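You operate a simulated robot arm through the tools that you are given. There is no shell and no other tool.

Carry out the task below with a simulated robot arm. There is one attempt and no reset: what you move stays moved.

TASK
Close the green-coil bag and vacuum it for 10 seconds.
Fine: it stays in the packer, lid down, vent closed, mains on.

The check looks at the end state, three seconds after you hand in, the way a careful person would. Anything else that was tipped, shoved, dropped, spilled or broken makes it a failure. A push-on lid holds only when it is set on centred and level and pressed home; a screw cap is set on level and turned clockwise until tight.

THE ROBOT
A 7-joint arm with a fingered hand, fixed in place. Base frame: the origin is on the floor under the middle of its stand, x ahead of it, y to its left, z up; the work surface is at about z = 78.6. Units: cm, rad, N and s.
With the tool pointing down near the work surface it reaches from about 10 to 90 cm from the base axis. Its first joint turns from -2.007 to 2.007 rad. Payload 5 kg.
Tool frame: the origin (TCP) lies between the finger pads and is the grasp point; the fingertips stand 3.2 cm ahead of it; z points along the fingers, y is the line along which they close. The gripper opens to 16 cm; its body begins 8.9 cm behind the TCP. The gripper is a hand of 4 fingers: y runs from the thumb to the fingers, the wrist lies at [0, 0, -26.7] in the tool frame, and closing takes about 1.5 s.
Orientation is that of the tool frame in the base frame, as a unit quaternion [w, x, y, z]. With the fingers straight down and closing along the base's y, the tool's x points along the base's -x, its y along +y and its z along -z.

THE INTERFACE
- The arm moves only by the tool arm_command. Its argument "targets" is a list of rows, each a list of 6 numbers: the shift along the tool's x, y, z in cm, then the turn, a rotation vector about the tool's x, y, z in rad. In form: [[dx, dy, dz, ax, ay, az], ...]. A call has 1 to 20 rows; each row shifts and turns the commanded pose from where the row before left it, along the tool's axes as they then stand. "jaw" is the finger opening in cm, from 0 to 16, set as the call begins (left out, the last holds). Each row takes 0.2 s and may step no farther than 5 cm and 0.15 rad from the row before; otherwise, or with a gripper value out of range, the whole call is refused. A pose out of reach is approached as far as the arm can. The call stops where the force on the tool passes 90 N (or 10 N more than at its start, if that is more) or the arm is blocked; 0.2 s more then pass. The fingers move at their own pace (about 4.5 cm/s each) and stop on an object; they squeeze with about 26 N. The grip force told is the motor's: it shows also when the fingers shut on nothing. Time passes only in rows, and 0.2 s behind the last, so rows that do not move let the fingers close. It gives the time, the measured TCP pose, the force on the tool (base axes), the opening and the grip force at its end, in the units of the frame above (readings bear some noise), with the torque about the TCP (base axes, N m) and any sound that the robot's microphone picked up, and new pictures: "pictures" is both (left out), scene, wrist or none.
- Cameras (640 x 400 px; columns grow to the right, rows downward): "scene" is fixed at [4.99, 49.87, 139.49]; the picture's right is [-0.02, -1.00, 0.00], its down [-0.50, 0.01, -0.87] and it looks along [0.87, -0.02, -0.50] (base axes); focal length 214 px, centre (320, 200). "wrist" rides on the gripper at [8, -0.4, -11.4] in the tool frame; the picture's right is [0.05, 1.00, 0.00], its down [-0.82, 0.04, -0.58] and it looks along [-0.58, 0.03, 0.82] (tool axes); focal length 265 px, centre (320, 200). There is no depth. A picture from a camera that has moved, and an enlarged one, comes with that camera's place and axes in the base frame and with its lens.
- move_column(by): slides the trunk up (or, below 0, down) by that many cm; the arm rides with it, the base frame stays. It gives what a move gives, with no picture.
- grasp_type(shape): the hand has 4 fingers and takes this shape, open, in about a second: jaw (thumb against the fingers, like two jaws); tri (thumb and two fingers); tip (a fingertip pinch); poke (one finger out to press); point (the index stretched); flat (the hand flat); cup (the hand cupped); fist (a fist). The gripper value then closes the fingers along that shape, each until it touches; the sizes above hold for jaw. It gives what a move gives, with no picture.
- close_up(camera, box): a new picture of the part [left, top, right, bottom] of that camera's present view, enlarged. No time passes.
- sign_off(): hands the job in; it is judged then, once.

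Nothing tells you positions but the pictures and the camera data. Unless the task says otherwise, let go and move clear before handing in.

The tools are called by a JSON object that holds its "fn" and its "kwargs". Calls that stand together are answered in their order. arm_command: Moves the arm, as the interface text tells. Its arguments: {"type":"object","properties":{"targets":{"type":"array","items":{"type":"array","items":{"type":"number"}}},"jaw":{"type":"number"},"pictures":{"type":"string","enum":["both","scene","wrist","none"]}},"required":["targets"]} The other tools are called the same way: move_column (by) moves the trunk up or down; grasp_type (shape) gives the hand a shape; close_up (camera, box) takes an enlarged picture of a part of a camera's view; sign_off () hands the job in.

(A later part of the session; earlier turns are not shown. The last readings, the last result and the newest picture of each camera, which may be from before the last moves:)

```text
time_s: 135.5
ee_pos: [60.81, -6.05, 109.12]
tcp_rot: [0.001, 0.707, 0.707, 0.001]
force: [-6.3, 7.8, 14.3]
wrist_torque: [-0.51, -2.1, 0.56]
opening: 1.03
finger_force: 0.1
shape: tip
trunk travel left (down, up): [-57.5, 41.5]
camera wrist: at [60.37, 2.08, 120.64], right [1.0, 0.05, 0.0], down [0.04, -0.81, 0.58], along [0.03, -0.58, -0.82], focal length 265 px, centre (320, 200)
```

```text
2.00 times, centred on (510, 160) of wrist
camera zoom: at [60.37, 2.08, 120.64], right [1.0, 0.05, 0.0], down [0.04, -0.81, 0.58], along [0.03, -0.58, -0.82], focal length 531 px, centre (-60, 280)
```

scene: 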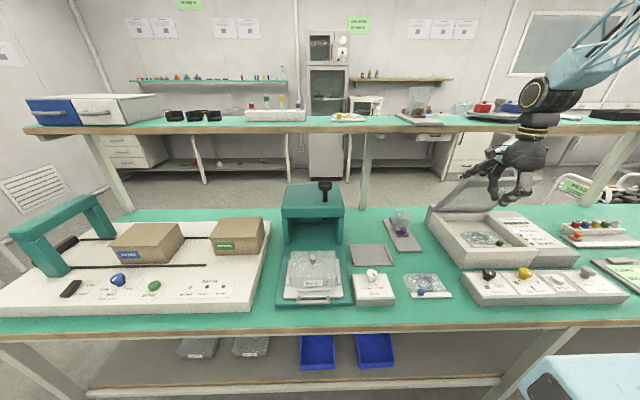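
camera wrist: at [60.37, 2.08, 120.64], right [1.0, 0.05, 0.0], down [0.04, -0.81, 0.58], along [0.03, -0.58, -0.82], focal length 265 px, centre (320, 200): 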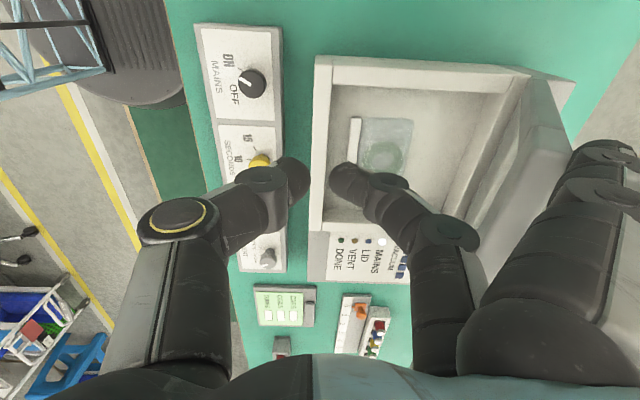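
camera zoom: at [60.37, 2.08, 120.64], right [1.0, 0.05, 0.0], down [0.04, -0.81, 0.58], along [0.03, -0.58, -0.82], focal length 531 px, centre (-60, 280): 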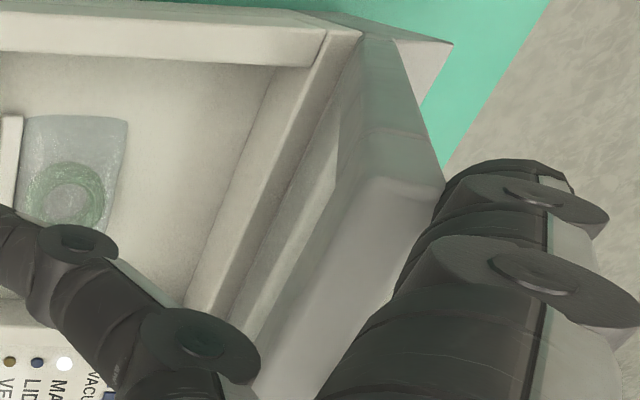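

The lid is about 60° now and resists a little (≈15 N). Continuing down the arc in small steps.

{"fn": "arm_command", "kwargs": {"targets": [[0, -0.9, 0.58, 0, 0, 0], [0, -0.9, 0.6, 0, 0, 0], [0, -0.85, 0.65, 0, 0, 0], [0, -0.85, 0.68, 0, 0, 0], [0, -0.8, 0.72, 0, 0, 0], [0, -0.78, 0.75, 0, 0, 0], [0, 0, 0, 0, 0, 0]], "pictures": "both"}}

{"fn": "close_up", "kwargs": {"camera": "scene", "box": [420, 110, 560, 240]}}

{"fn": "close_up", "kwargs": {"camera": "wrist", "box": [380, 60, 640, 260]}}

```text
time_s: 137.1
ee_pos: [55.82, -5.81, 105.08]
tcp_rot: [0.001, 0.705, 0.709, -0.001]
force: [0.4, 26.6, -1.3]
wrist_torque: [0.03, 0.1, 3.64]
opening: 1.03
finger_force: 0.1
shape: tip
trunk travel left (down, up): [-57.5, 41.5]
camera wrist: at [55.4, 2.39, 116.46], right [1.0, 0.06, 0.0], down [0.05, -0.81, 0.58], along [0.03, -0.58, -0.82], focal length 265 px, centre (320, 200)
```

scene: 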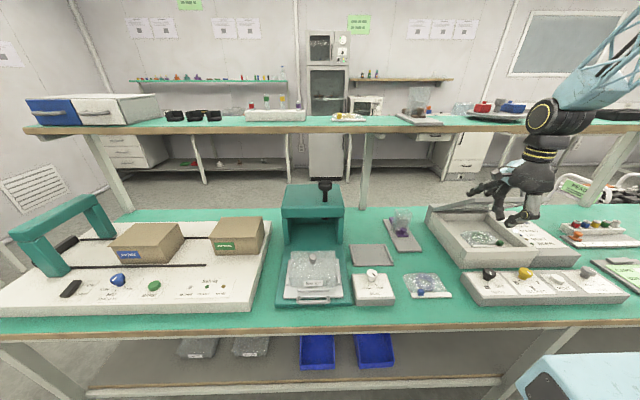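
wrist: 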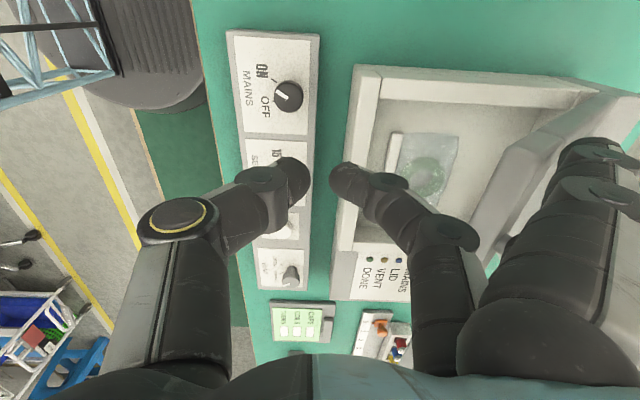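

```text
3.08 times, centred on (490, 175) of scene
camera zoom: at [4.99, 49.87, 139.49], right [-0.02, -1.0, 0.0], down [-0.5, 0.01, -0.87], along [0.87, -0.02, -0.5], focal length 660 px, centre (-203, 277)
```

zoom: 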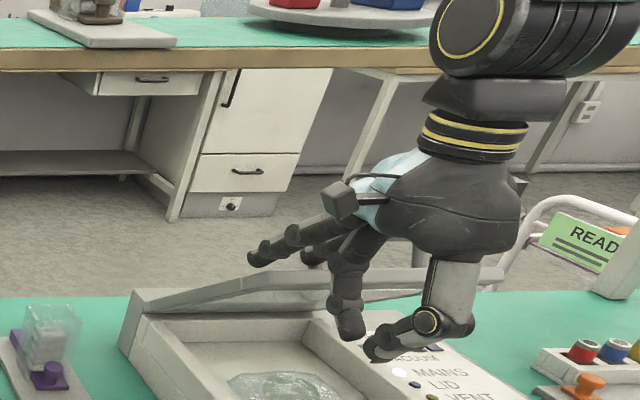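

```text
2.00 times, centred on (510, 160) of wrist
camera zoom: at [55.4, 2.39, 116.46], right [1.0, 0.06, 0.0], down [0.05, -0.81, 0.58], along [0.03, -0.58, -0.82], focal length 531 px, centre (-60, 280)
```

zoom: 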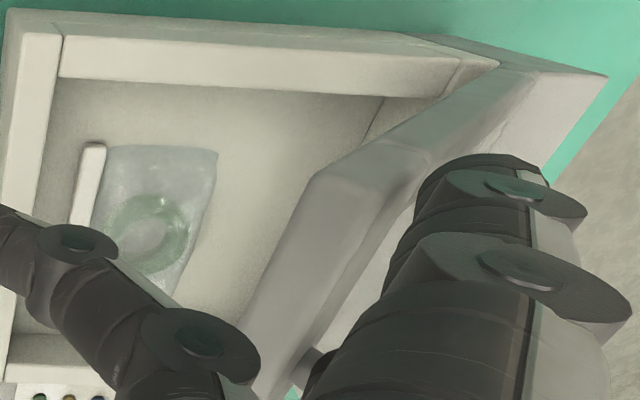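

The lid is at roughly 40° now; the 27 N sideways force suggests one finger is rubbing against the handle's leg. I'll shift slightly to +y to free it and look again.

{"fn": "arm_command", "kwargs": {"targets": [[0.4, 0, 0, 0, 0, 0], [0.4, 0, 0, 0, 0, 0], [0, 0, 0, 0, 0, 0]], "pictures": "both"}}

{"fn": "close_up", "kwargs": {"camera": "scene", "box": [420, 140, 560, 270]}}

{"fn": "close_up", "kwargs": {"camera": "wrist", "box": [380, 60, 640, 260]}}

```text
time_s: 137.9
ee_pos: [55.79, -5.4, 105.2]
tcp_rot: [0.001, 0.708, 0.706, 0.0]
force: [-0.1, 0.2, -0.9]
wrist_torque: [-0.02, 0.01, 0.02]
opening: 1.02
finger_force: 0.0
shape: tip
trunk travel left (down, up): [-57.5, 41.5]
camera wrist: at [55.41, 2.78, 116.58], right [1.0, 0.05, 0.0], down [0.04, -0.81, 0.58], along [0.03, -0.58, -0.82], focal length 265 px, centre (320, 200)
```

scene: 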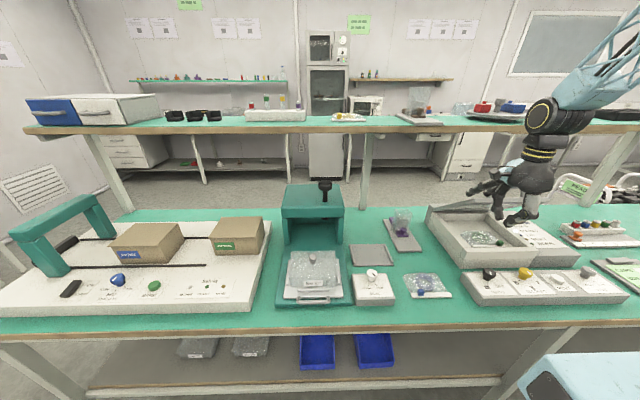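
wrist: 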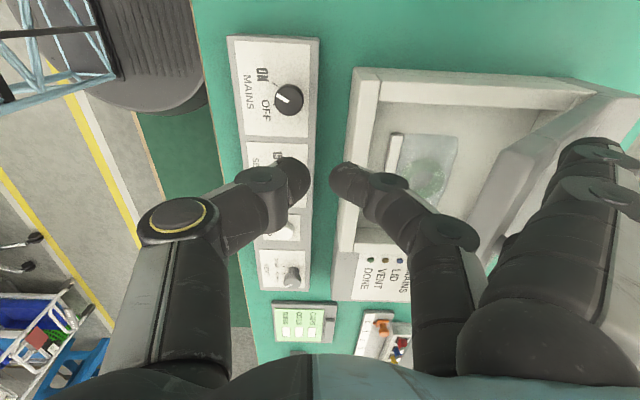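

```text
3.08 times, centred on (490, 205) of scene
camera zoom: at [4.99, 49.87, 139.49], right [-0.02, -1.0, 0.0], down [-0.5, 0.01, -0.87], along [0.87, -0.02, -0.5], focal length 660 px, centre (-203, 185)
```

zoom: 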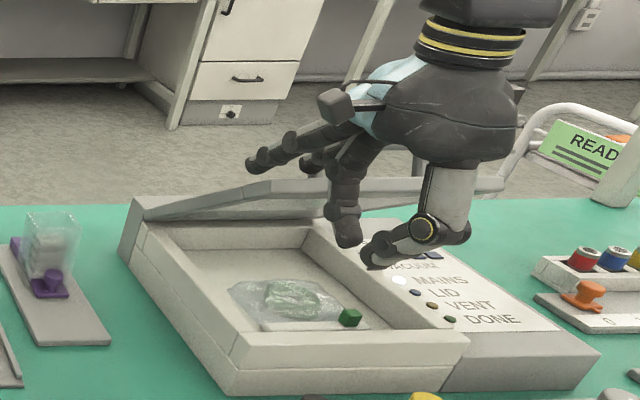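

```text
2.00 times, centred on (510, 160) of wrist
camera zoom: at [55.41, 2.78, 116.58], right [1.0, 0.05, 0.0], down [0.04, -0.81, 0.58], along [0.03, -0.58, -0.82], focal length 531 px, centre (-60, 280)
```

zoom: 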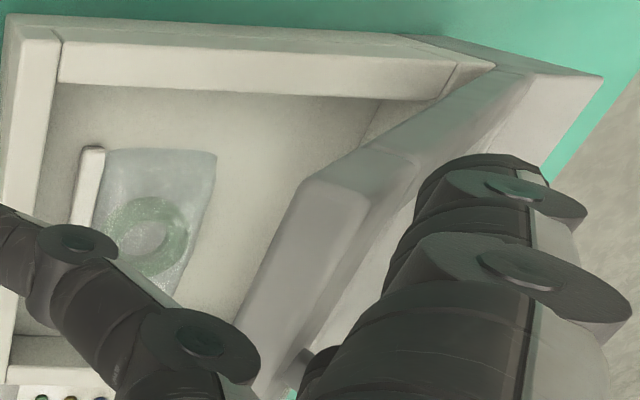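

The lid stays where it's left (friction hinge), which is good. For the final push I'll rise, switch to a closed jaw hand, and press down on the lid's left frame from above.

{"fn": "arm_command", "kwargs": {"targets": [[0, -1, -3, 0, 0, 0], [0, 0, -3, 0, 0, 0], [0, 0, -3, 0, 0, 0], [0, 0, 0, 0, 0, 0]], "pictures": "none"}}

{"fn": "grasp_type", "kwargs": {"shape": "jaw"}}

{"fn": "arm_command", "kwargs": {"targets": [[0, 0, 0, 0, 0, 0], [0, 0, 0, 0, 0, 0], [0, 2, 0, 0, 0, 0], [0, 2, 0, 0, 0, 0], [0, 2, 0, 0, 0, 0], [0, 2, 0, 0, 0, 0], [-0.8, 2, 0, 0, 0, 0], [0, 0, 0, 0, 0, 0]], "jaw": 0.5, "pictures": "both"}}

{"fn": "close_up", "kwargs": {"camera": "scene", "box": [420, 110, 560, 270]}}

{"fn": "close_up", "kwargs": {"camera": "wrist", "box": [220, 40, 520, 240]}}

```text
time_s: 138.9
ee_pos: [54.83, -5.33, 114.27]
tcp_rot: [0.001, 0.707, 0.707, 0.0]
force: [-0.2, -0.6, 0.0]
wrist_torque: [0.03, 0.01, -0.03]
opening: 1.02
finger_force: 0.1
shape: tip
trunk travel left (down, up): [-57.5, 41.5]
```

```text
time_s: 139.8
ee_pos: [54.68, -5.38, 114.37]
tcp_rot: [0.001, 0.707, 0.707, -0.001]
force: [-0.1, -0.5, 0.3]
wrist_torque: [0.01, 0.01, 0.01]
opening: 16.0
finger_force: 0.0
shape: jaw
trunk travel left (down, up): [-57.5, 41.5]
```

```text
time_s: 141.6
ee_pos: [64.83, -6.07, 114.14]
tcp_rot: [0.002, 0.707, 0.707, 0.001]
force: [-0.4, -0.8, -0.2]
wrist_torque: [0.02, 0.01, 0.01]
opening: 0.56
finger_force: 0.1
shape: jaw
trunk travel left (down, up): [-57.5, 41.5]
camera wrist: at [64.44, 2.12, 125.61], right [1.0, 0.05, 0.0], down [0.04, -0.81, 0.58], along [0.03, -0.58, -0.82], focal length 265 px, centre (320, 200)
```

scene: 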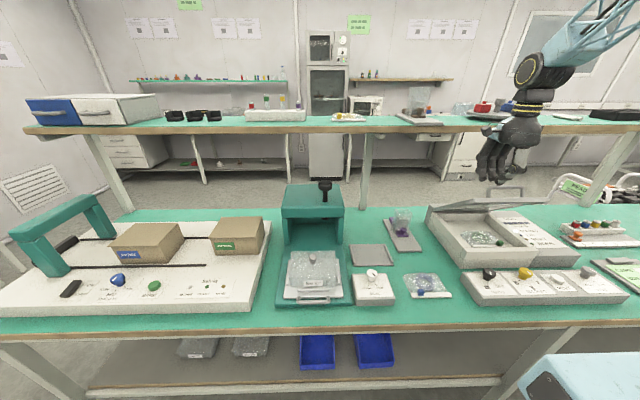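
wrist: 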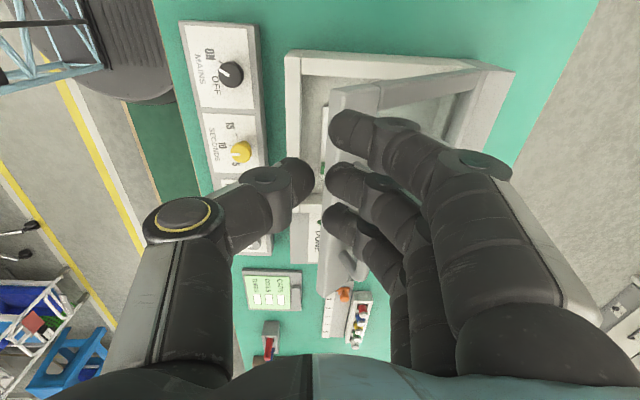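

```text
2.50 times, centred on (490, 190) of scene
camera zoom: at [4.99, 49.87, 139.49], right [-0.02, -1.0, 0.0], down [-0.5, 0.01, -0.87], along [0.87, -0.02, -0.5], focal length 536 px, centre (-105, 225)
```

zoom: 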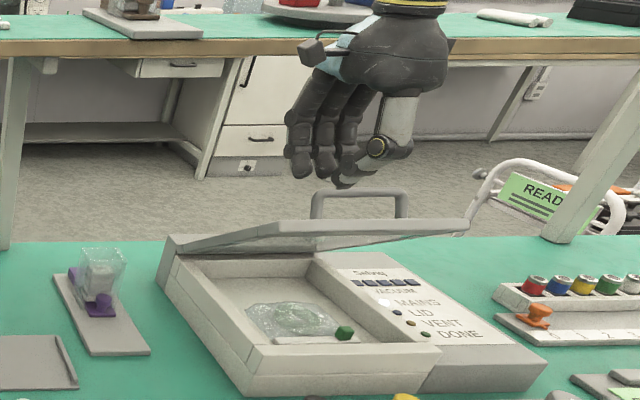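

```text
2.00 times, centred on (370, 140) of wrist
camera zoom: at [64.44, 2.12, 125.61], right [1.0, 0.05, 0.0], down [0.04, -0.81, 0.58], along [0.03, -0.58, -0.82], focal length 531 px, centre (220, 320)
```

zoom: 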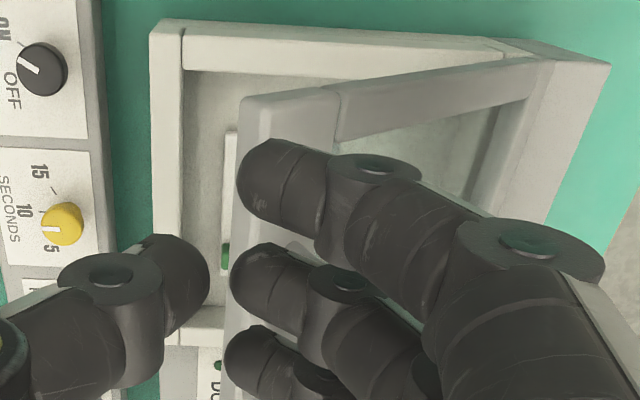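

The lid is around 39°, handle standing up at y≈-10.4 and beyond. I'll position the closed hand over the lid's left frame at x≈69, y≈-5.4, and press down gradually.

{"fn": "arm_command", "kwargs": {"targets": [[0.7, 2.1, 1, 0, 0, 0], [0, 2.1, 3, 0, 0, 0], [0, 0, 3, 0, 0, 0], [0, 0, 1.5, 0, 0, 0], [0, 0, 0, 0, 0, 0]], "jaw": 0.5, "pictures": "none"}}

{"fn": "arm_command", "kwargs": {"targets": [[0, 0, 1, 0, 0, 0], [0, 0, 1, 0, 0, 0], [0, 0, 1, 0, 0, 0], [0, 0, 0, 0, 0, 0]], "pictures": "both"}}

{"fn": "close_up", "kwargs": {"camera": "scene", "box": [420, 130, 560, 270]}}

```text
time_s: 142.8
ee_pos: [69.05, -5.51, 105.71]
tcp_rot: [0.0, 0.707, 0.707, 0.0]
force: [-0.8, -0.5, -0.2]
wrist_torque: [-0.03, 0.01, 0.0]
opening: 0.51
finger_force: 0.0
shape: jaw
trunk travel left (down, up): [-57.5, 41.5]
```

```text
time_s: 143.8
ee_pos: [69.02, -5.71, 102.76]
tcp_rot: [0.001, 0.708, 0.707, -0.001]
force: [0.2, 0.0, -0.6]
wrist_torque: [0.01, 0.01, 0.0]
opening: 0.53
finger_force: 0.0
shape: jaw
trunk travel left (down, up): [-57.5, 41.5]
camera wrist: at [68.65, 2.67, 114.08], right [1.0, 0.05, 0.0], down [0.04, -0.81, 0.58], along [0.03, -0.58, -0.82], focal length 265 px, centre (320, 200)
```

scene: 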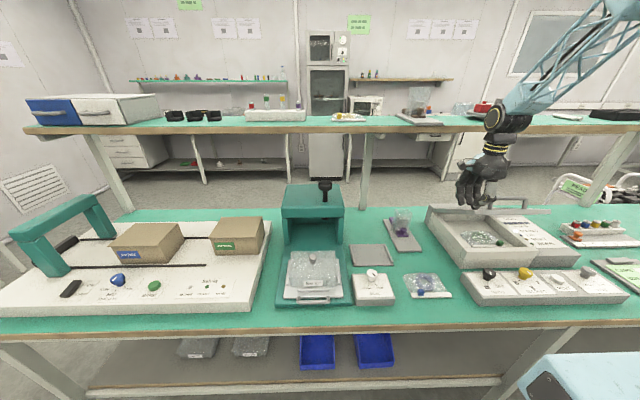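
wrist: 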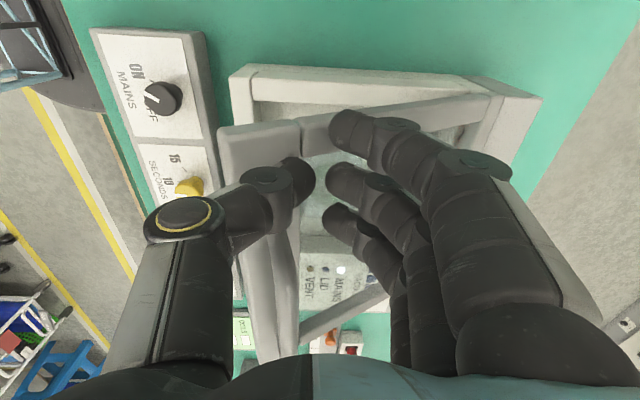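

```text
2.86 times, centred on (490, 200) of scene
camera zoom: at [4.99, 49.87, 139.49], right [-0.02, -1.0, 0.0], down [-0.5, 0.01, -0.87], along [0.87, -0.02, -0.5], focal length 613 px, centre (-166, 200)
```

zoom: 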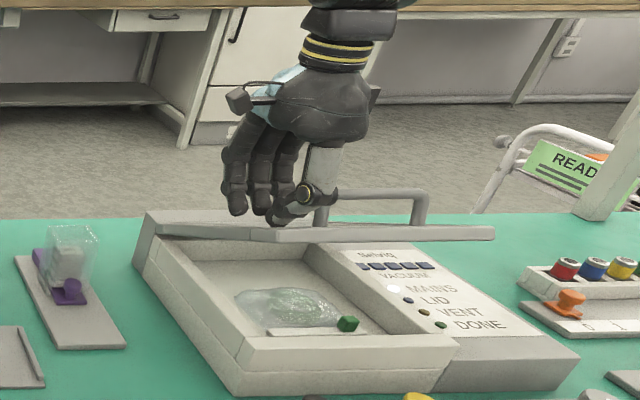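

The lid has come down to about 30°. I'll check whether it's moving on its own, then continue pressing.

{"fn": "arm_command", "kwargs": {"targets": [[0, 0, 0, 0, 0, 0], [0, 0, 0, 0, 0, 0], [0, 0, 0, 0, 0, 0]], "pictures": "wrist"}}

{"fn": "close_up", "kwargs": {"camera": "scene", "box": [420, 130, 560, 270]}}

```text
time_s: 144.6
ee_pos: [69.08, -5.56, 102.66]
tcp_rot: [0.0, 0.707, 0.707, 0.0]
force: [0.2, 1.3, -0.5]
wrist_torque: [-0.01, -0.02, 0.02]
opening: 0.5
finger_force: 0.1
shape: jaw
trunk travel left (down, up): [-57.5, 41.5]
camera wrist: at [68.65, 2.66, 114.1], right [1.0, 0.05, 0.0], down [0.04, -0.81, 0.58], along [0.03, -0.58, -0.82], focal length 265 px, centre (320, 200)
```

wrist: 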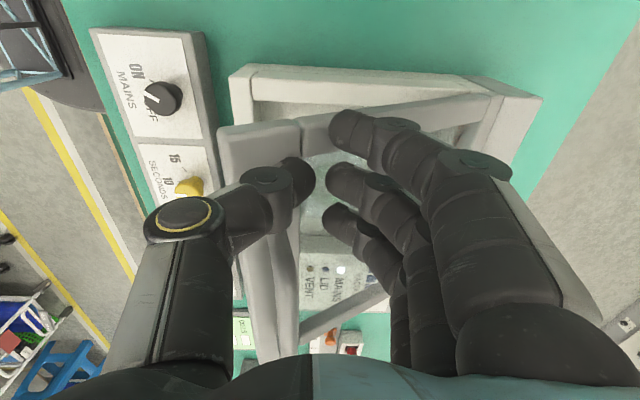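

```text
2.86 times, centred on (490, 200) of scene
camera zoom: at [4.99, 49.87, 139.49], right [-0.02, -1.0, 0.0], down [-0.5, 0.01, -0.87], along [0.87, -0.02, -0.5], focal length 613 px, centre (-166, 200)
```

zoom: 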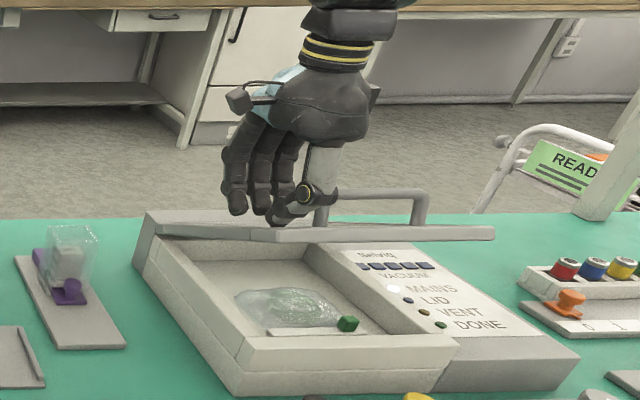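

The lid holds still on its own. I'll move to press on the sturdy front bar of the lid (nearer its free edge) and follow it down to closed.

{"fn": "arm_command", "kwargs": {"targets": [[0, 0, -1.5, 0, 0, 0], [0, -2, 0, 0, 0, 0], [0, -2, 0, 0, 0, 0], [0, 0, 1.5, 0, 0, 0], [0, -0.89, 1.72, 0, 0, 0], [0, -0.74, 1.79, 0, 0, 0], [0, -0.58, 1.84, 0, 0, 0], [0, 0, 0, 0, 0, 0]], "jaw": 0.5, "pictures": "both"}}

{"fn": "close_up", "kwargs": {"camera": "scene", "box": [420, 150, 560, 280]}}

```text
time_s: 146.4
ee_pos: [62.77, -5.54, 97.3]
tcp_rot: [0.0, 0.707, 0.708, -0.002]
force: [-0.1, -0.7, -1.1]
wrist_torque: [-0.03, 0.02, 0.01]
opening: 0.51
finger_force: 0.0
shape: jaw
trunk travel left (down, up): [-57.5, 41.5]
camera wrist: at [62.37, 2.71, 108.75], right [1.0, 0.05, 0.0], down [0.04, -0.81, 0.58], along [0.03, -0.58, -0.82], focal length 265 px, centre (320, 200)
```

scene: 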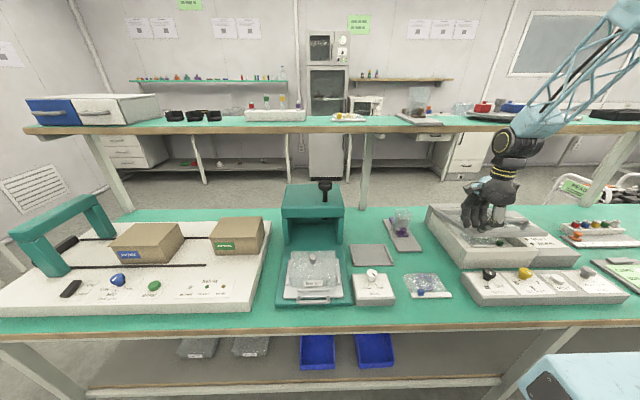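
wrist: 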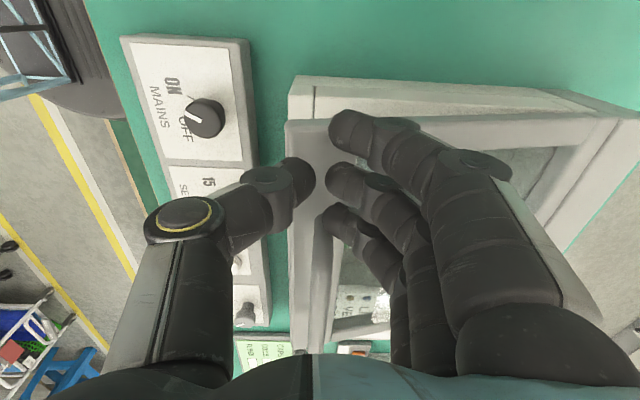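

```text
3.08 times, centred on (490, 215) of scene
camera zoom: at [4.99, 49.87, 139.49], right [-0.02, -1.0, 0.0], down [-0.5, 0.01, -0.87], along [0.87, -0.02, -0.5], focal length 660 px, centre (-203, 154)
```

zoom: 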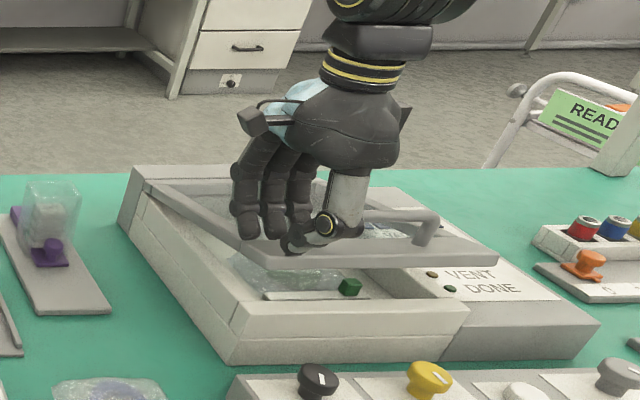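

The lid is nearly down. Continuing the last part of the arc with force watch.

{"fn": "arm_command", "kwargs": {"targets": [[0, -0.35, 1.5, 0, 0, 0], [0, -0.2, 1.5, 0, 0, 0], [0, -0.1, 1.2, 0, 0, 0], [0, 0, 0, 0, 0, 0]], "jaw": 0.5, "pictures": "both"}}

{"fn": "close_up", "kwargs": {"camera": "scene", "box": [420, 170, 600, 290]}}

```text
time_s: 147.4
ee_pos: [62.23, -5.54, 93.16]
tcp_rot: [0.002, 0.707, 0.707, 0.0]
force: [-0.5, -0.3, -1.1]
wrist_torque: [-0.02, 0.05, 0.01]
opening: 0.49
finger_force: 0.1
shape: jaw
trunk travel left (down, up): [-57.5, 41.5]
camera wrist: at [61.75, 2.68, 104.51], right [1.0, 0.05, 0.0], down [0.04, -0.81, 0.58], along [0.03, -0.58, -0.82], focal length 265 px, centre (320, 200)
```

scene: 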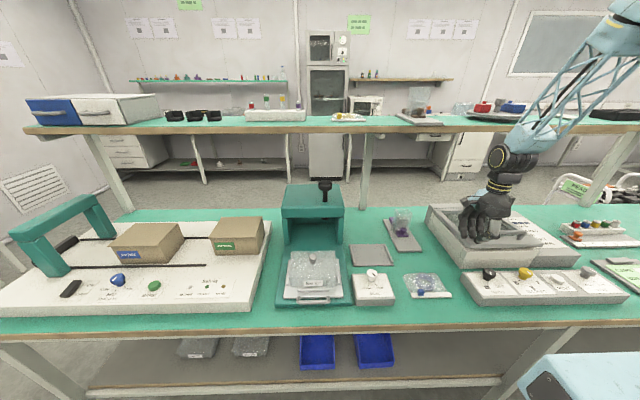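
wrist: 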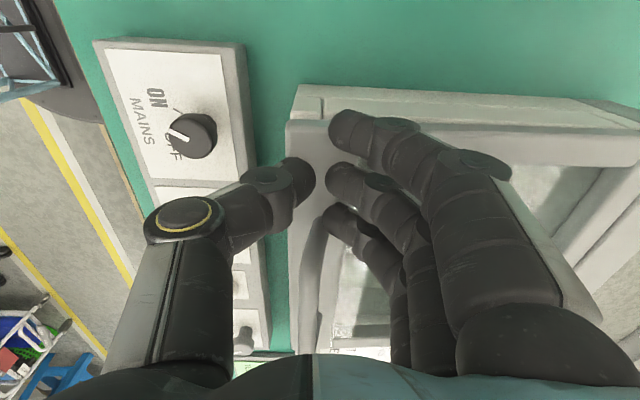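

```text
3.33 times, centred on (510, 230) of scene
camera zoom: at [4.99, 49.87, 139.49], right [-0.02, -1.0, 0.0], down [-0.5, 0.01, -0.87], along [0.87, -0.02, -0.5], focal length 715 px, centre (-313, 100)
```

zoom: 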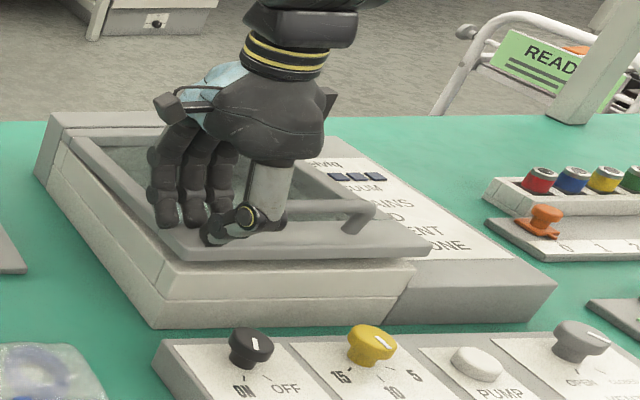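

Almost closed. A little further with small steps until it's firmly seated.

{"fn": "arm_command", "kwargs": {"targets": [[0, 0, 0.8, 0, 0, 0], [0, 0, 0.7, 0, 0, 0], [0, 0, 0, 0, 0, 0]], "pictures": "none"}}

{"fn": "arm_command", "kwargs": {"targets": [[0, 0, 0.5, 0, 0, 0], [0, 0, 0, 0, 0, 0]], "pictures": "scene"}}

{"fn": "close_up", "kwargs": {"camera": "scene", "box": [420, 170, 600, 290]}}

```text
time_s: 148.2
ee_pos: [62.11, -5.6, 91.65]
tcp_rot: [0.0, 0.707, 0.707, -0.001]
force: [-0.5, -0.6, 0.2]
wrist_torque: [0.0, 0.0, -0.03]
opening: 0.51
finger_force: 0.1
shape: jaw
trunk travel left (down, up): [-57.5, 41.5]
```

```text
time_s: 148.8
ee_pos: [62.3, -5.39, 91.3]
tcp_rot: [0.002, 0.707, 0.708, 0.0]
force: [3.3, -0.2, 19.1]
wrist_torque: [-0.11, -0.12, 0.09]
opening: 0.35
finger_force: 22.0
shape: jaw
trunk travel left (down, up): [-57.5, 41.5]
```

scene: 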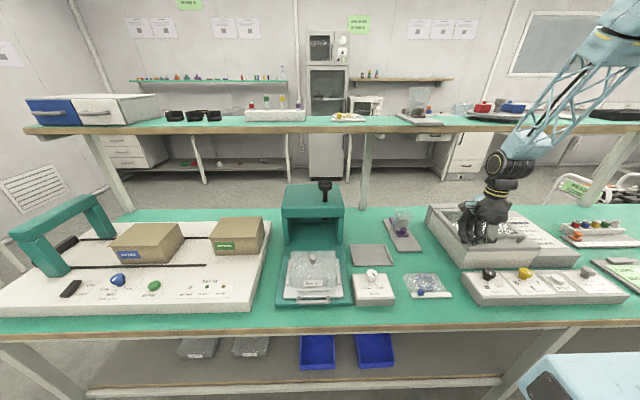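

```text
3.33 times, centred on (510, 230) of scene
camera zoom: at [4.99, 49.87, 139.49], right [-0.02, -1.0, 0.0], down [-0.5, 0.01, -0.87], along [0.87, -0.02, -0.5], focal length 715 px, centre (-313, 100)
```

zoom: 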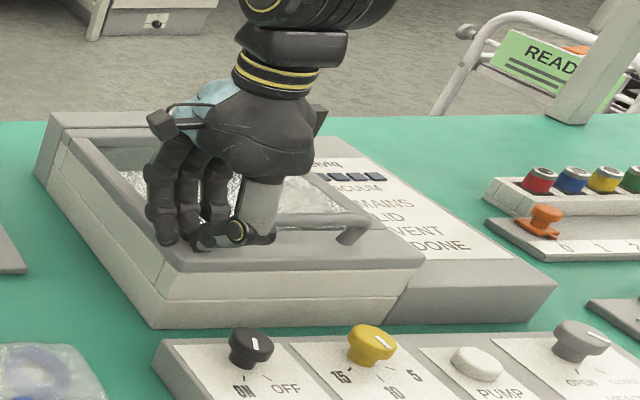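

The lid seems seated (19 N contact). I'll press slightly more and then lift away to check the LID lamp.

{"fn": "arm_command", "kwargs": {"targets": [[0, 0, 0.2, 0, 0, 0], [0, 0, 0, 0, 0, 0]], "pictures": "none"}}

{"fn": "arm_command", "kwargs": {"targets": [[0, 0, -2, 0, 0, 0], [0, -1, -4, 0, 0, 0], [0, -2, -4, 0, 0, 0], [-2, -3, -2, 0, 0, 0], [-4, -2, 0, 0, 0, 0], [0, 0, 0, 0, 0, 0]], "pictures": "both"}}

{"fn": "close_up", "kwargs": {"camera": "scene", "box": [420, 180, 620, 300]}}

```text
time_s: 149.4
ee_pos: [62.17, -5.59, 91.17]
tcp_rot: [0.002, 0.708, 0.707, 0.001]
force: [6.6, -2.0, 43.1]
wrist_torque: [-0.28, -0.27, 0.27]
opening: 0.21
finger_force: 26.1
shape: jaw
trunk travel left (down, up): [-57.5, 41.5]
```

```text
time_s: 150.8
ee_pos: [54.21, -11.53, 102.98]
tcp_rot: [0.0, 0.707, 0.707, 0.0]
force: [-0.1, 0.4, 0.4]
wrist_torque: [0.01, 0.03, 0.01]
opening: 0.01
finger_force: 26.1
shape: jaw
trunk travel left (down, up): [-57.5, 41.5]
camera wrist: at [53.81, -3.28, 114.33], right [1.0, 0.05, 0.0], down [0.04, -0.81, 0.58], along [0.03, -0.58, -0.82], focal length 265 px, centre (320, 200)
```

scene: 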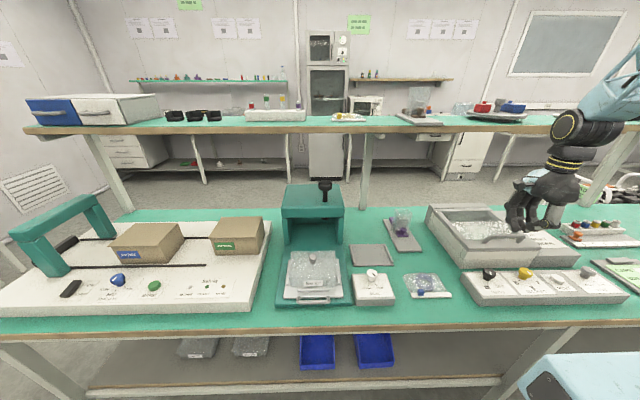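
wrist: 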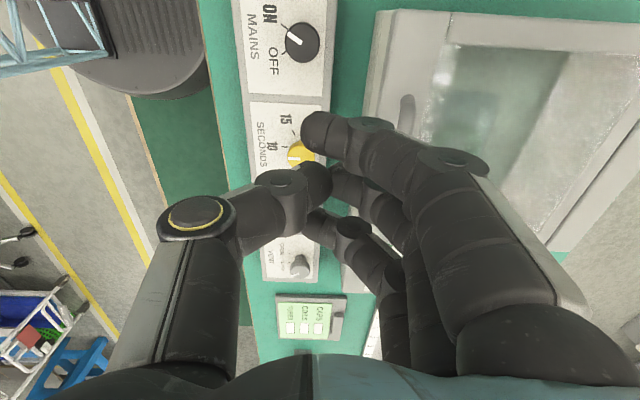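

```text
3.20 times, centred on (520, 240) of scene
camera zoom: at [4.99, 49.87, 139.49], right [-0.02, -1.0, 0.0], down [-0.5, 0.01, -0.87], along [0.87, -0.02, -0.5], focal length 686 px, centre (-320, 72)
```

zoom: 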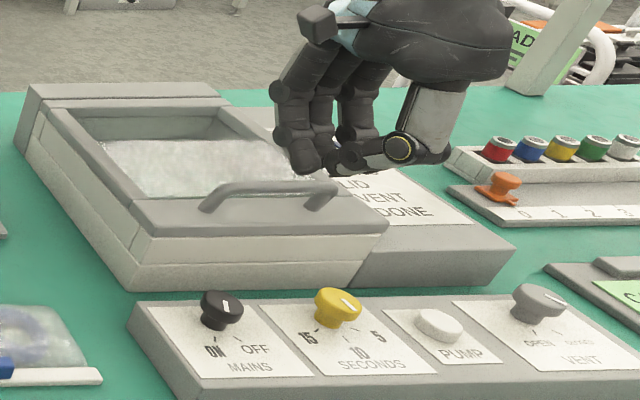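

The lid is down and flat. Next, the PUMP button at about (50.4, -27.5): I'll move above it with closed fingers and check alignment plus the lamps.

{"fn": "arm_command", "kwargs": {"targets": [[-4, -1, 0, 0, 0, 0], [-4, -1, 0, 0, 0, 0], [-4, -1, 0, 0, 0, 0], [-4, -0.75, 0, 0, 0, 0], [0, 0, 3, 0, 0, 0], [0, 0, 3, 0, 0, 0], [0, 0, 2, 0, 0, 0], [0, 0, 0, 0, 0, 0]], "jaw": 0, "pictures": "both"}}

{"fn": "close_up", "kwargs": {"camera": "wrist", "box": [220, 40, 420, 220]}}

{"fn": "close_up", "kwargs": {"camera": "scene", "box": [440, 180, 640, 310]}}

```text
time_s: 152.6
ee_pos: [50.37, -27.41, 94.93]
tcp_rot: [0.002, 0.707, 0.707, 0.001]
force: [0.1, 0.1, -0.4]
wrist_torque: [0.0, 0.01, -0.02]
opening: 0.01
finger_force: 25.8
shape: jaw
trunk travel left (down, up): [-57.5, 41.5]
camera wrist: at [49.99, -19.37, 106.31], right [1.0, 0.05, 0.0], down [0.04, -0.81, 0.58], along [0.03, -0.58, -0.82], focal length 265 px, centre (320, 200)
```

scene: 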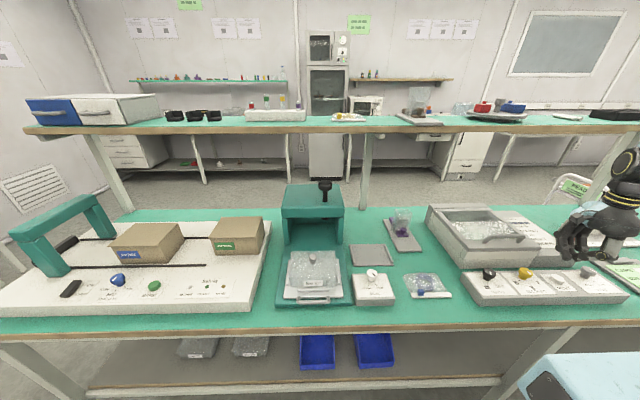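
wrist: 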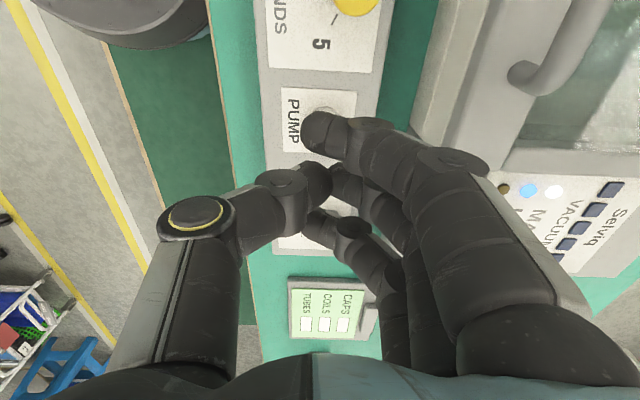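

```text
2.22 times, centred on (320, 130) of wrist
camera zoom: at [49.99, -19.37, 106.31], right [1.0, 0.05, 0.0], down [0.04, -0.81, 0.58], along [0.03, -0.58, -0.82], focal length 590 px, centre (320, 356)
```

zoom: 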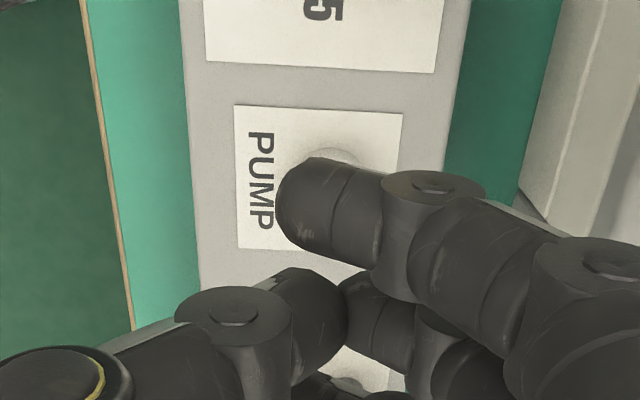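

```text
3.08 times, centred on (540, 245) of scene
camera zoom: at [4.99, 49.87, 139.49], right [-0.02, -1.0, 0.0], down [-0.5, 0.01, -0.87], along [0.87, -0.02, -0.5], focal length 660 px, centre (-357, 62)
```

zoom: 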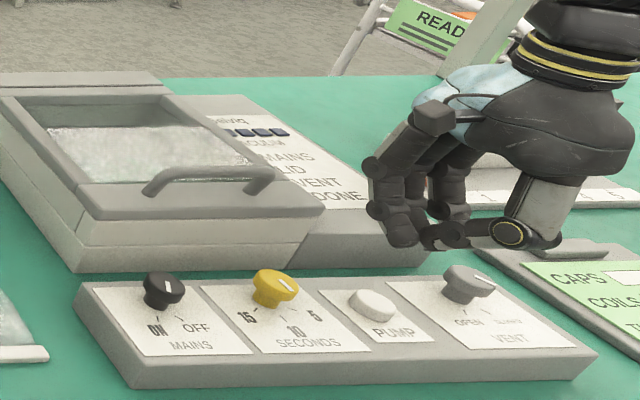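

The LID lamp is lit, MAINS lit and VENT dark – all as needed. The hand is over the PUMP button; I'll press it down gently with force checks.

{"fn": "arm_command", "kwargs": {"targets": [[0, 0.2, 3, 0, 0, 0], [0, 0, 2.5, 0, 0, 0], [0, 0, 0.9, 0, 0, 0], [0, 0, 0, 0, 0, 0]], "pictures": "none"}}

{"fn": "arm_command", "kwargs": {"targets": [[0, 0, 0.4, 0, 0, 0], [0, 0, 0.3, 0, 0, 0], [0, 0, 0, 0, 0, 0]], "pictures": "none"}}

```text
time_s: 153.6
ee_pos: [50.6, -27.58, 88.66]
tcp_rot: [0.001, 0.707, 0.707, -0.001]
force: [0.2, 1.0, 0.0]
wrist_torque: [0.03, 0.05, 0.01]
opening: 0.01
finger_force: 26.1
shape: jaw
trunk travel left (down, up): [-57.5, 41.5]
```

```text
time_s: 154.4
ee_pos: [50.55, -27.53, 87.72]
tcp_rot: [0.001, 0.707, 0.707, 0.001]
force: [0.0, 0.0, 0.6]
wrist_torque: [0.02, 0.0, -0.02]
opening: 0.01
finger_force: 26.1
shape: jaw
trunk travel left (down, up): [-57.5, 41.5]
```

{"fn": "arm_command", "kwargs": {"targets": [[0, 0, 0.3, 0, 0, 0], [0, 0, 0.3, 0, 0, 0], [0, 0, 0, 0, 0, 0]], "pictures": "both"}}

{"fn": "close_up", "kwargs": {"camera": "scene", "box": [480, 200, 640, 310]}}

```text
time_s: 155.2
ee_pos: [50.67, -27.44, 87.34]
tcp_rot: [0.001, 0.707, 0.707, 0.001]
force: [-0.5, 0.1, -0.2]
wrist_torque: [0.04, 0.02, 0.02]
opening: 0.01
finger_force: 25.9
shape: jaw
trunk travel left (down, up): [-57.5, 41.5]
camera wrist: at [50.22, -19.3, 98.68], right [1.0, 0.05, 0.0], down [0.04, -0.81, 0.58], along [0.03, -0.58, -0.82], focal length 265 px, centre (320, 200)
```

scene: 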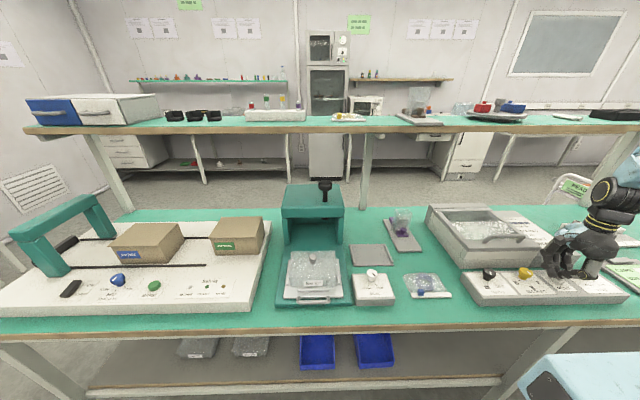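
wrist: 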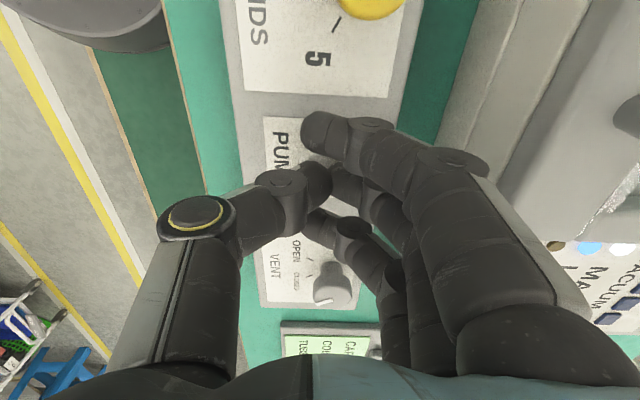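

```text
3.64 times, centred on (560, 255) of scene
camera zoom: at [4.99, 49.87, 139.49], right [-0.02, -1.0, 0.0], down [-0.5, 0.01, -0.87], along [0.87, -0.02, -0.5], focal length 780 px, centre (-553, 0)
```

zoom: 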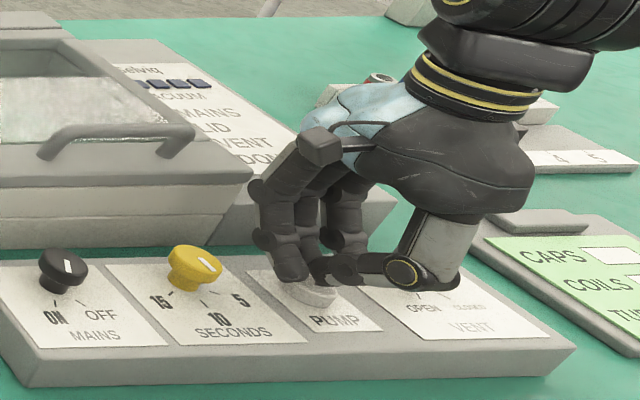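

{"fn": "arm_command", "kwargs": {"targets": [[0, 0, 0.3, 0, 0, 0], [0, 0, 0, 0, 0, 0]], "pictures": "none"}}

{"fn": "arm_command", "kwargs": {"targets": [[0, 0, 0.3, 0, 0, 0], [0, 0, 0, 0, 0, 0]], "pictures": "none"}}

```text
time_s: 155.8
ee_pos: [50.59, -27.51, 86.98]
tcp_rot: [0.0, 0.707, 0.708, -0.001]
force: [-0.7, 0.3, -0.1]
wrist_torque: [-0.02, -0.01, -0.01]
opening: 0.0
finger_force: 25.8
shape: jaw
trunk travel left (down, up): [-57.5, 41.5]
```

```text
time_s: 156.4
ee_pos: [50.61, -27.55, 86.74]
tcp_rot: [0.001, 0.707, 0.707, -0.001]
force: [-0.5, 0.9, 1.8]
wrist_torque: [0.01, 0.0, -0.02]
opening: 0.0
finger_force: 25.7
shape: jaw
trunk travel left (down, up): [-57.5, 41.5]
```

Contact is beginning (1.8 N). Pressing a bit more.

{"fn": "arm_command", "kwargs": {"targets": [[0, 0, 0.3, 0, 0, 0], [0, 0, 0, 0, 0, 0]], "pictures": "wrist"}}

{"fn": "close_up", "kwargs": {"camera": "scene", "box": [480, 200, 640, 310]}}

```text
time_s: 157.0
ee_pos: [50.7, -27.49, 86.3]
tcp_rot: [0.001, 0.707, 0.707, 0.0]
force: [0.7, 0.5, 2.3]
wrist_torque: [0.04, -0.06, -0.01]
opening: 0.0
finger_force: 25.8
shape: jaw
trunk travel left (down, up): [-57.5, 41.5]
heard: click
camera wrist: at [50.2, -19.32, 97.75], right [1.0, 0.05, 0.0], down [0.04, -0.81, 0.58], along [0.03, -0.58, -0.82], focal length 265 px, centre (320, 200)
```

wrist: 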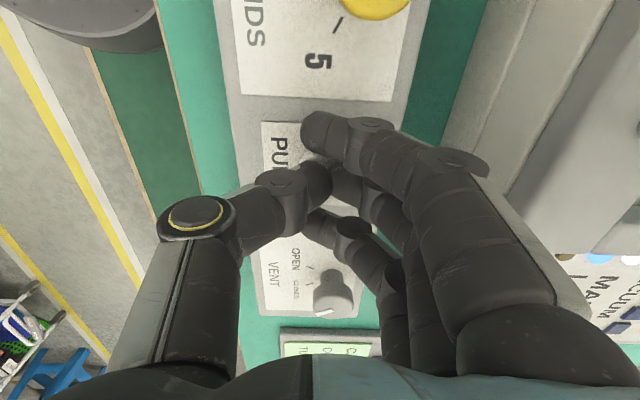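

```text
3.64 times, centred on (560, 255) of scene
camera zoom: at [4.99, 49.87, 139.49], right [-0.02, -1.0, 0.0], down [-0.5, 0.01, -0.87], along [0.87, -0.02, -0.5], focal length 780 px, centre (-553, 0)
```

zoom: 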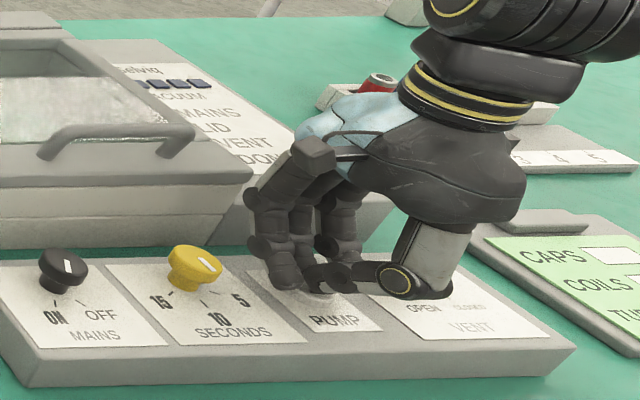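

A click was heard – the pump button was pressed. I'll lift off promptly and watch the vacuum gauge.

{"fn": "arm_command", "kwargs": {"targets": [[0, 0, -1.5, 0, 0, 0], [0, 0, -3, 0, 0, 0], [0, -2, -3, 0, 0, 0], [0, 0, 0, 0, 0, 0]], "pictures": "both"}}

{"fn": "close_up", "kwargs": {"camera": "scene", "box": [440, 180, 640, 310]}}

{"fn": "close_up", "kwargs": {"camera": "wrist", "box": [400, 100, 640, 320]}}

```text
time_s: 158.0
ee_pos: [48.52, -27.34, 93.92]
tcp_rot: [0.0, 0.707, 0.707, 0.0]
force: [-0.4, -0.1, -0.1]
wrist_torque: [0.0, -0.02, -0.05]
opening: 0.0
finger_force: 25.7
shape: jaw
trunk travel left (down, up): [-57.5, 41.5]
camera wrist: at [48.15, -19.24, 105.27], right [1.0, 0.05, 0.0], down [0.04, -0.81, 0.58], along [0.03, -0.58, -0.82], focal length 265 px, centre (320, 200)
```

scene: 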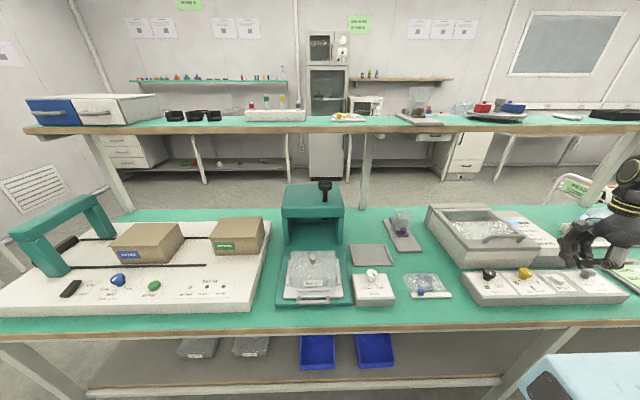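
wrist: 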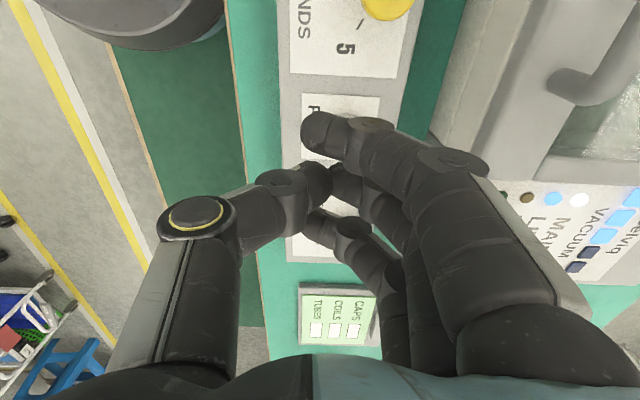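

```text
3.08 times, centred on (540, 245) of scene
camera zoom: at [4.99, 49.87, 139.49], right [-0.02, -1.0, 0.0], down [-0.5, 0.01, -0.87], along [0.87, -0.02, -0.5], focal length 660 px, centre (-357, 62)
```

zoom: 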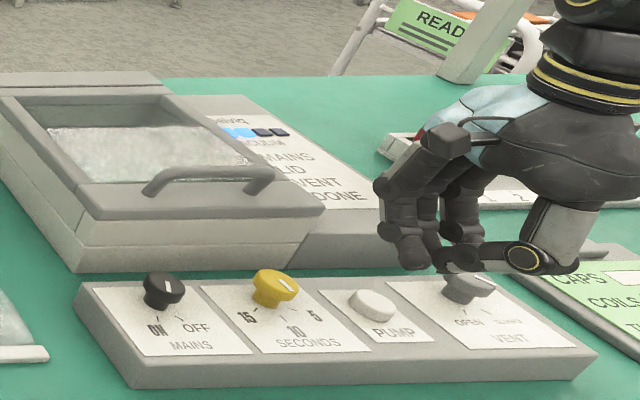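

```text
1.82 times, centred on (520, 210) of wrist
camera zoom: at [48.15, -19.24, 105.27], right [1.0, 0.05, 0.0], down [0.04, -0.81, 0.58], along [0.03, -0.58, -0.82], focal length 483 px, centre (-44, 182)
```

zoom: 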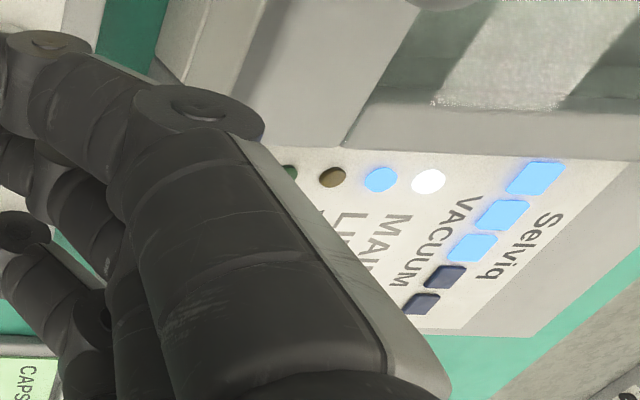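

The pump is running – the vacuum gauge is climbing (3 of 5 bars). I'll move the hand clear and wait out the 10 seconds.

{"fn": "arm_command", "kwargs": {"targets": [[0, -1, -3, 0, 0, 0], [0, -1, -3, 0, 0, 0], [0, -1, -3, 0, 0, 0], [0, -1, -3, 0, 0, 0], [0, 0, 0, 0, 0, 0], [0, 0, 0, 0, 0, 0], [0, 0, 0, 0, 0, 0], [0, 0, 0, 0, 0, 0], [0, 0, 0, 0, 0, 0], [0, 0, 0, 0, 0, 0], [0, 0, 0, 0, 0, 0], [0, 0, 0, 0, 0, 0], [0, 0, 0, 0, 0, 0], [0, 0, 0, 0, 0, 0], [0, 0, 0, 0, 0, 0], [0, 0, 0, 0, 0, 0], [0, 0, 0, 0, 0, 0], [0, 0, 0, 0, 0, 0], [0, 0, 0, 0, 0, 0], [0, 0, 0, 0, 0, 0]], "pictures": "both"}}

{"fn": "close_up", "kwargs": {"camera": "scene", "box": [440, 180, 640, 310]}}

```text
time_s: 162.2
ee_pos: [44.59, -27.37, 105.94]
tcp_rot: [0.0, 0.708, 0.707, 0.0]
force: [-0.4, -0.1, 0.2]
wrist_torque: [0.02, -0.01, 0.01]
opening: 0.0
finger_force: 26.2
shape: jaw
trunk travel left (down, up): [-57.5, 41.5]
camera wrist: at [44.11, -19.21, 117.26], right [1.0, 0.05, 0.0], down [0.04, -0.81, 0.58], along [0.03, -0.58, -0.82], focal length 265 px, centre (320, 200)
```

scene: 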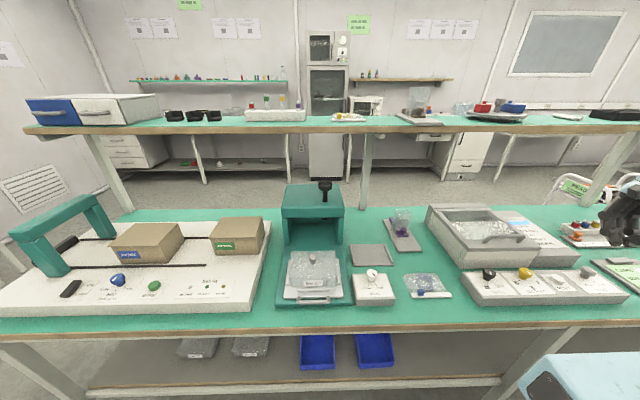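
wrist: 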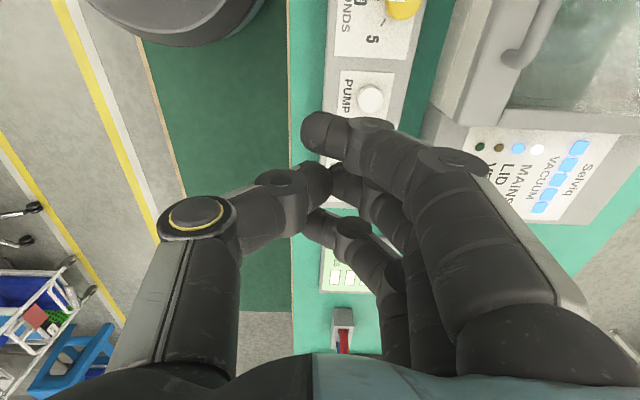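

```text
3.08 times, centred on (540, 245) of scene
camera zoom: at [4.99, 49.87, 139.49], right [-0.02, -1.0, 0.0], down [-0.5, 0.01, -0.87], along [0.87, -0.02, -0.5], focal length 660 px, centre (-357, 62)
```

zoom: 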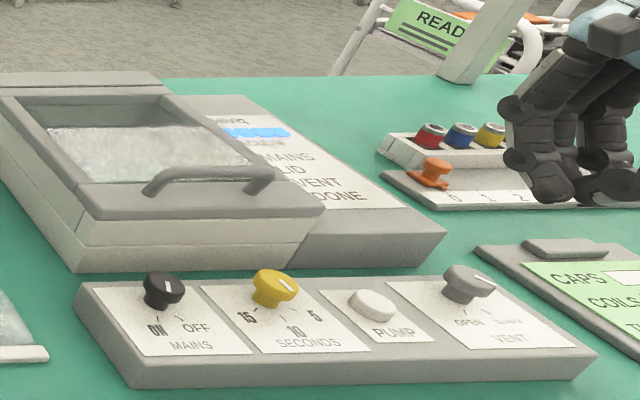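

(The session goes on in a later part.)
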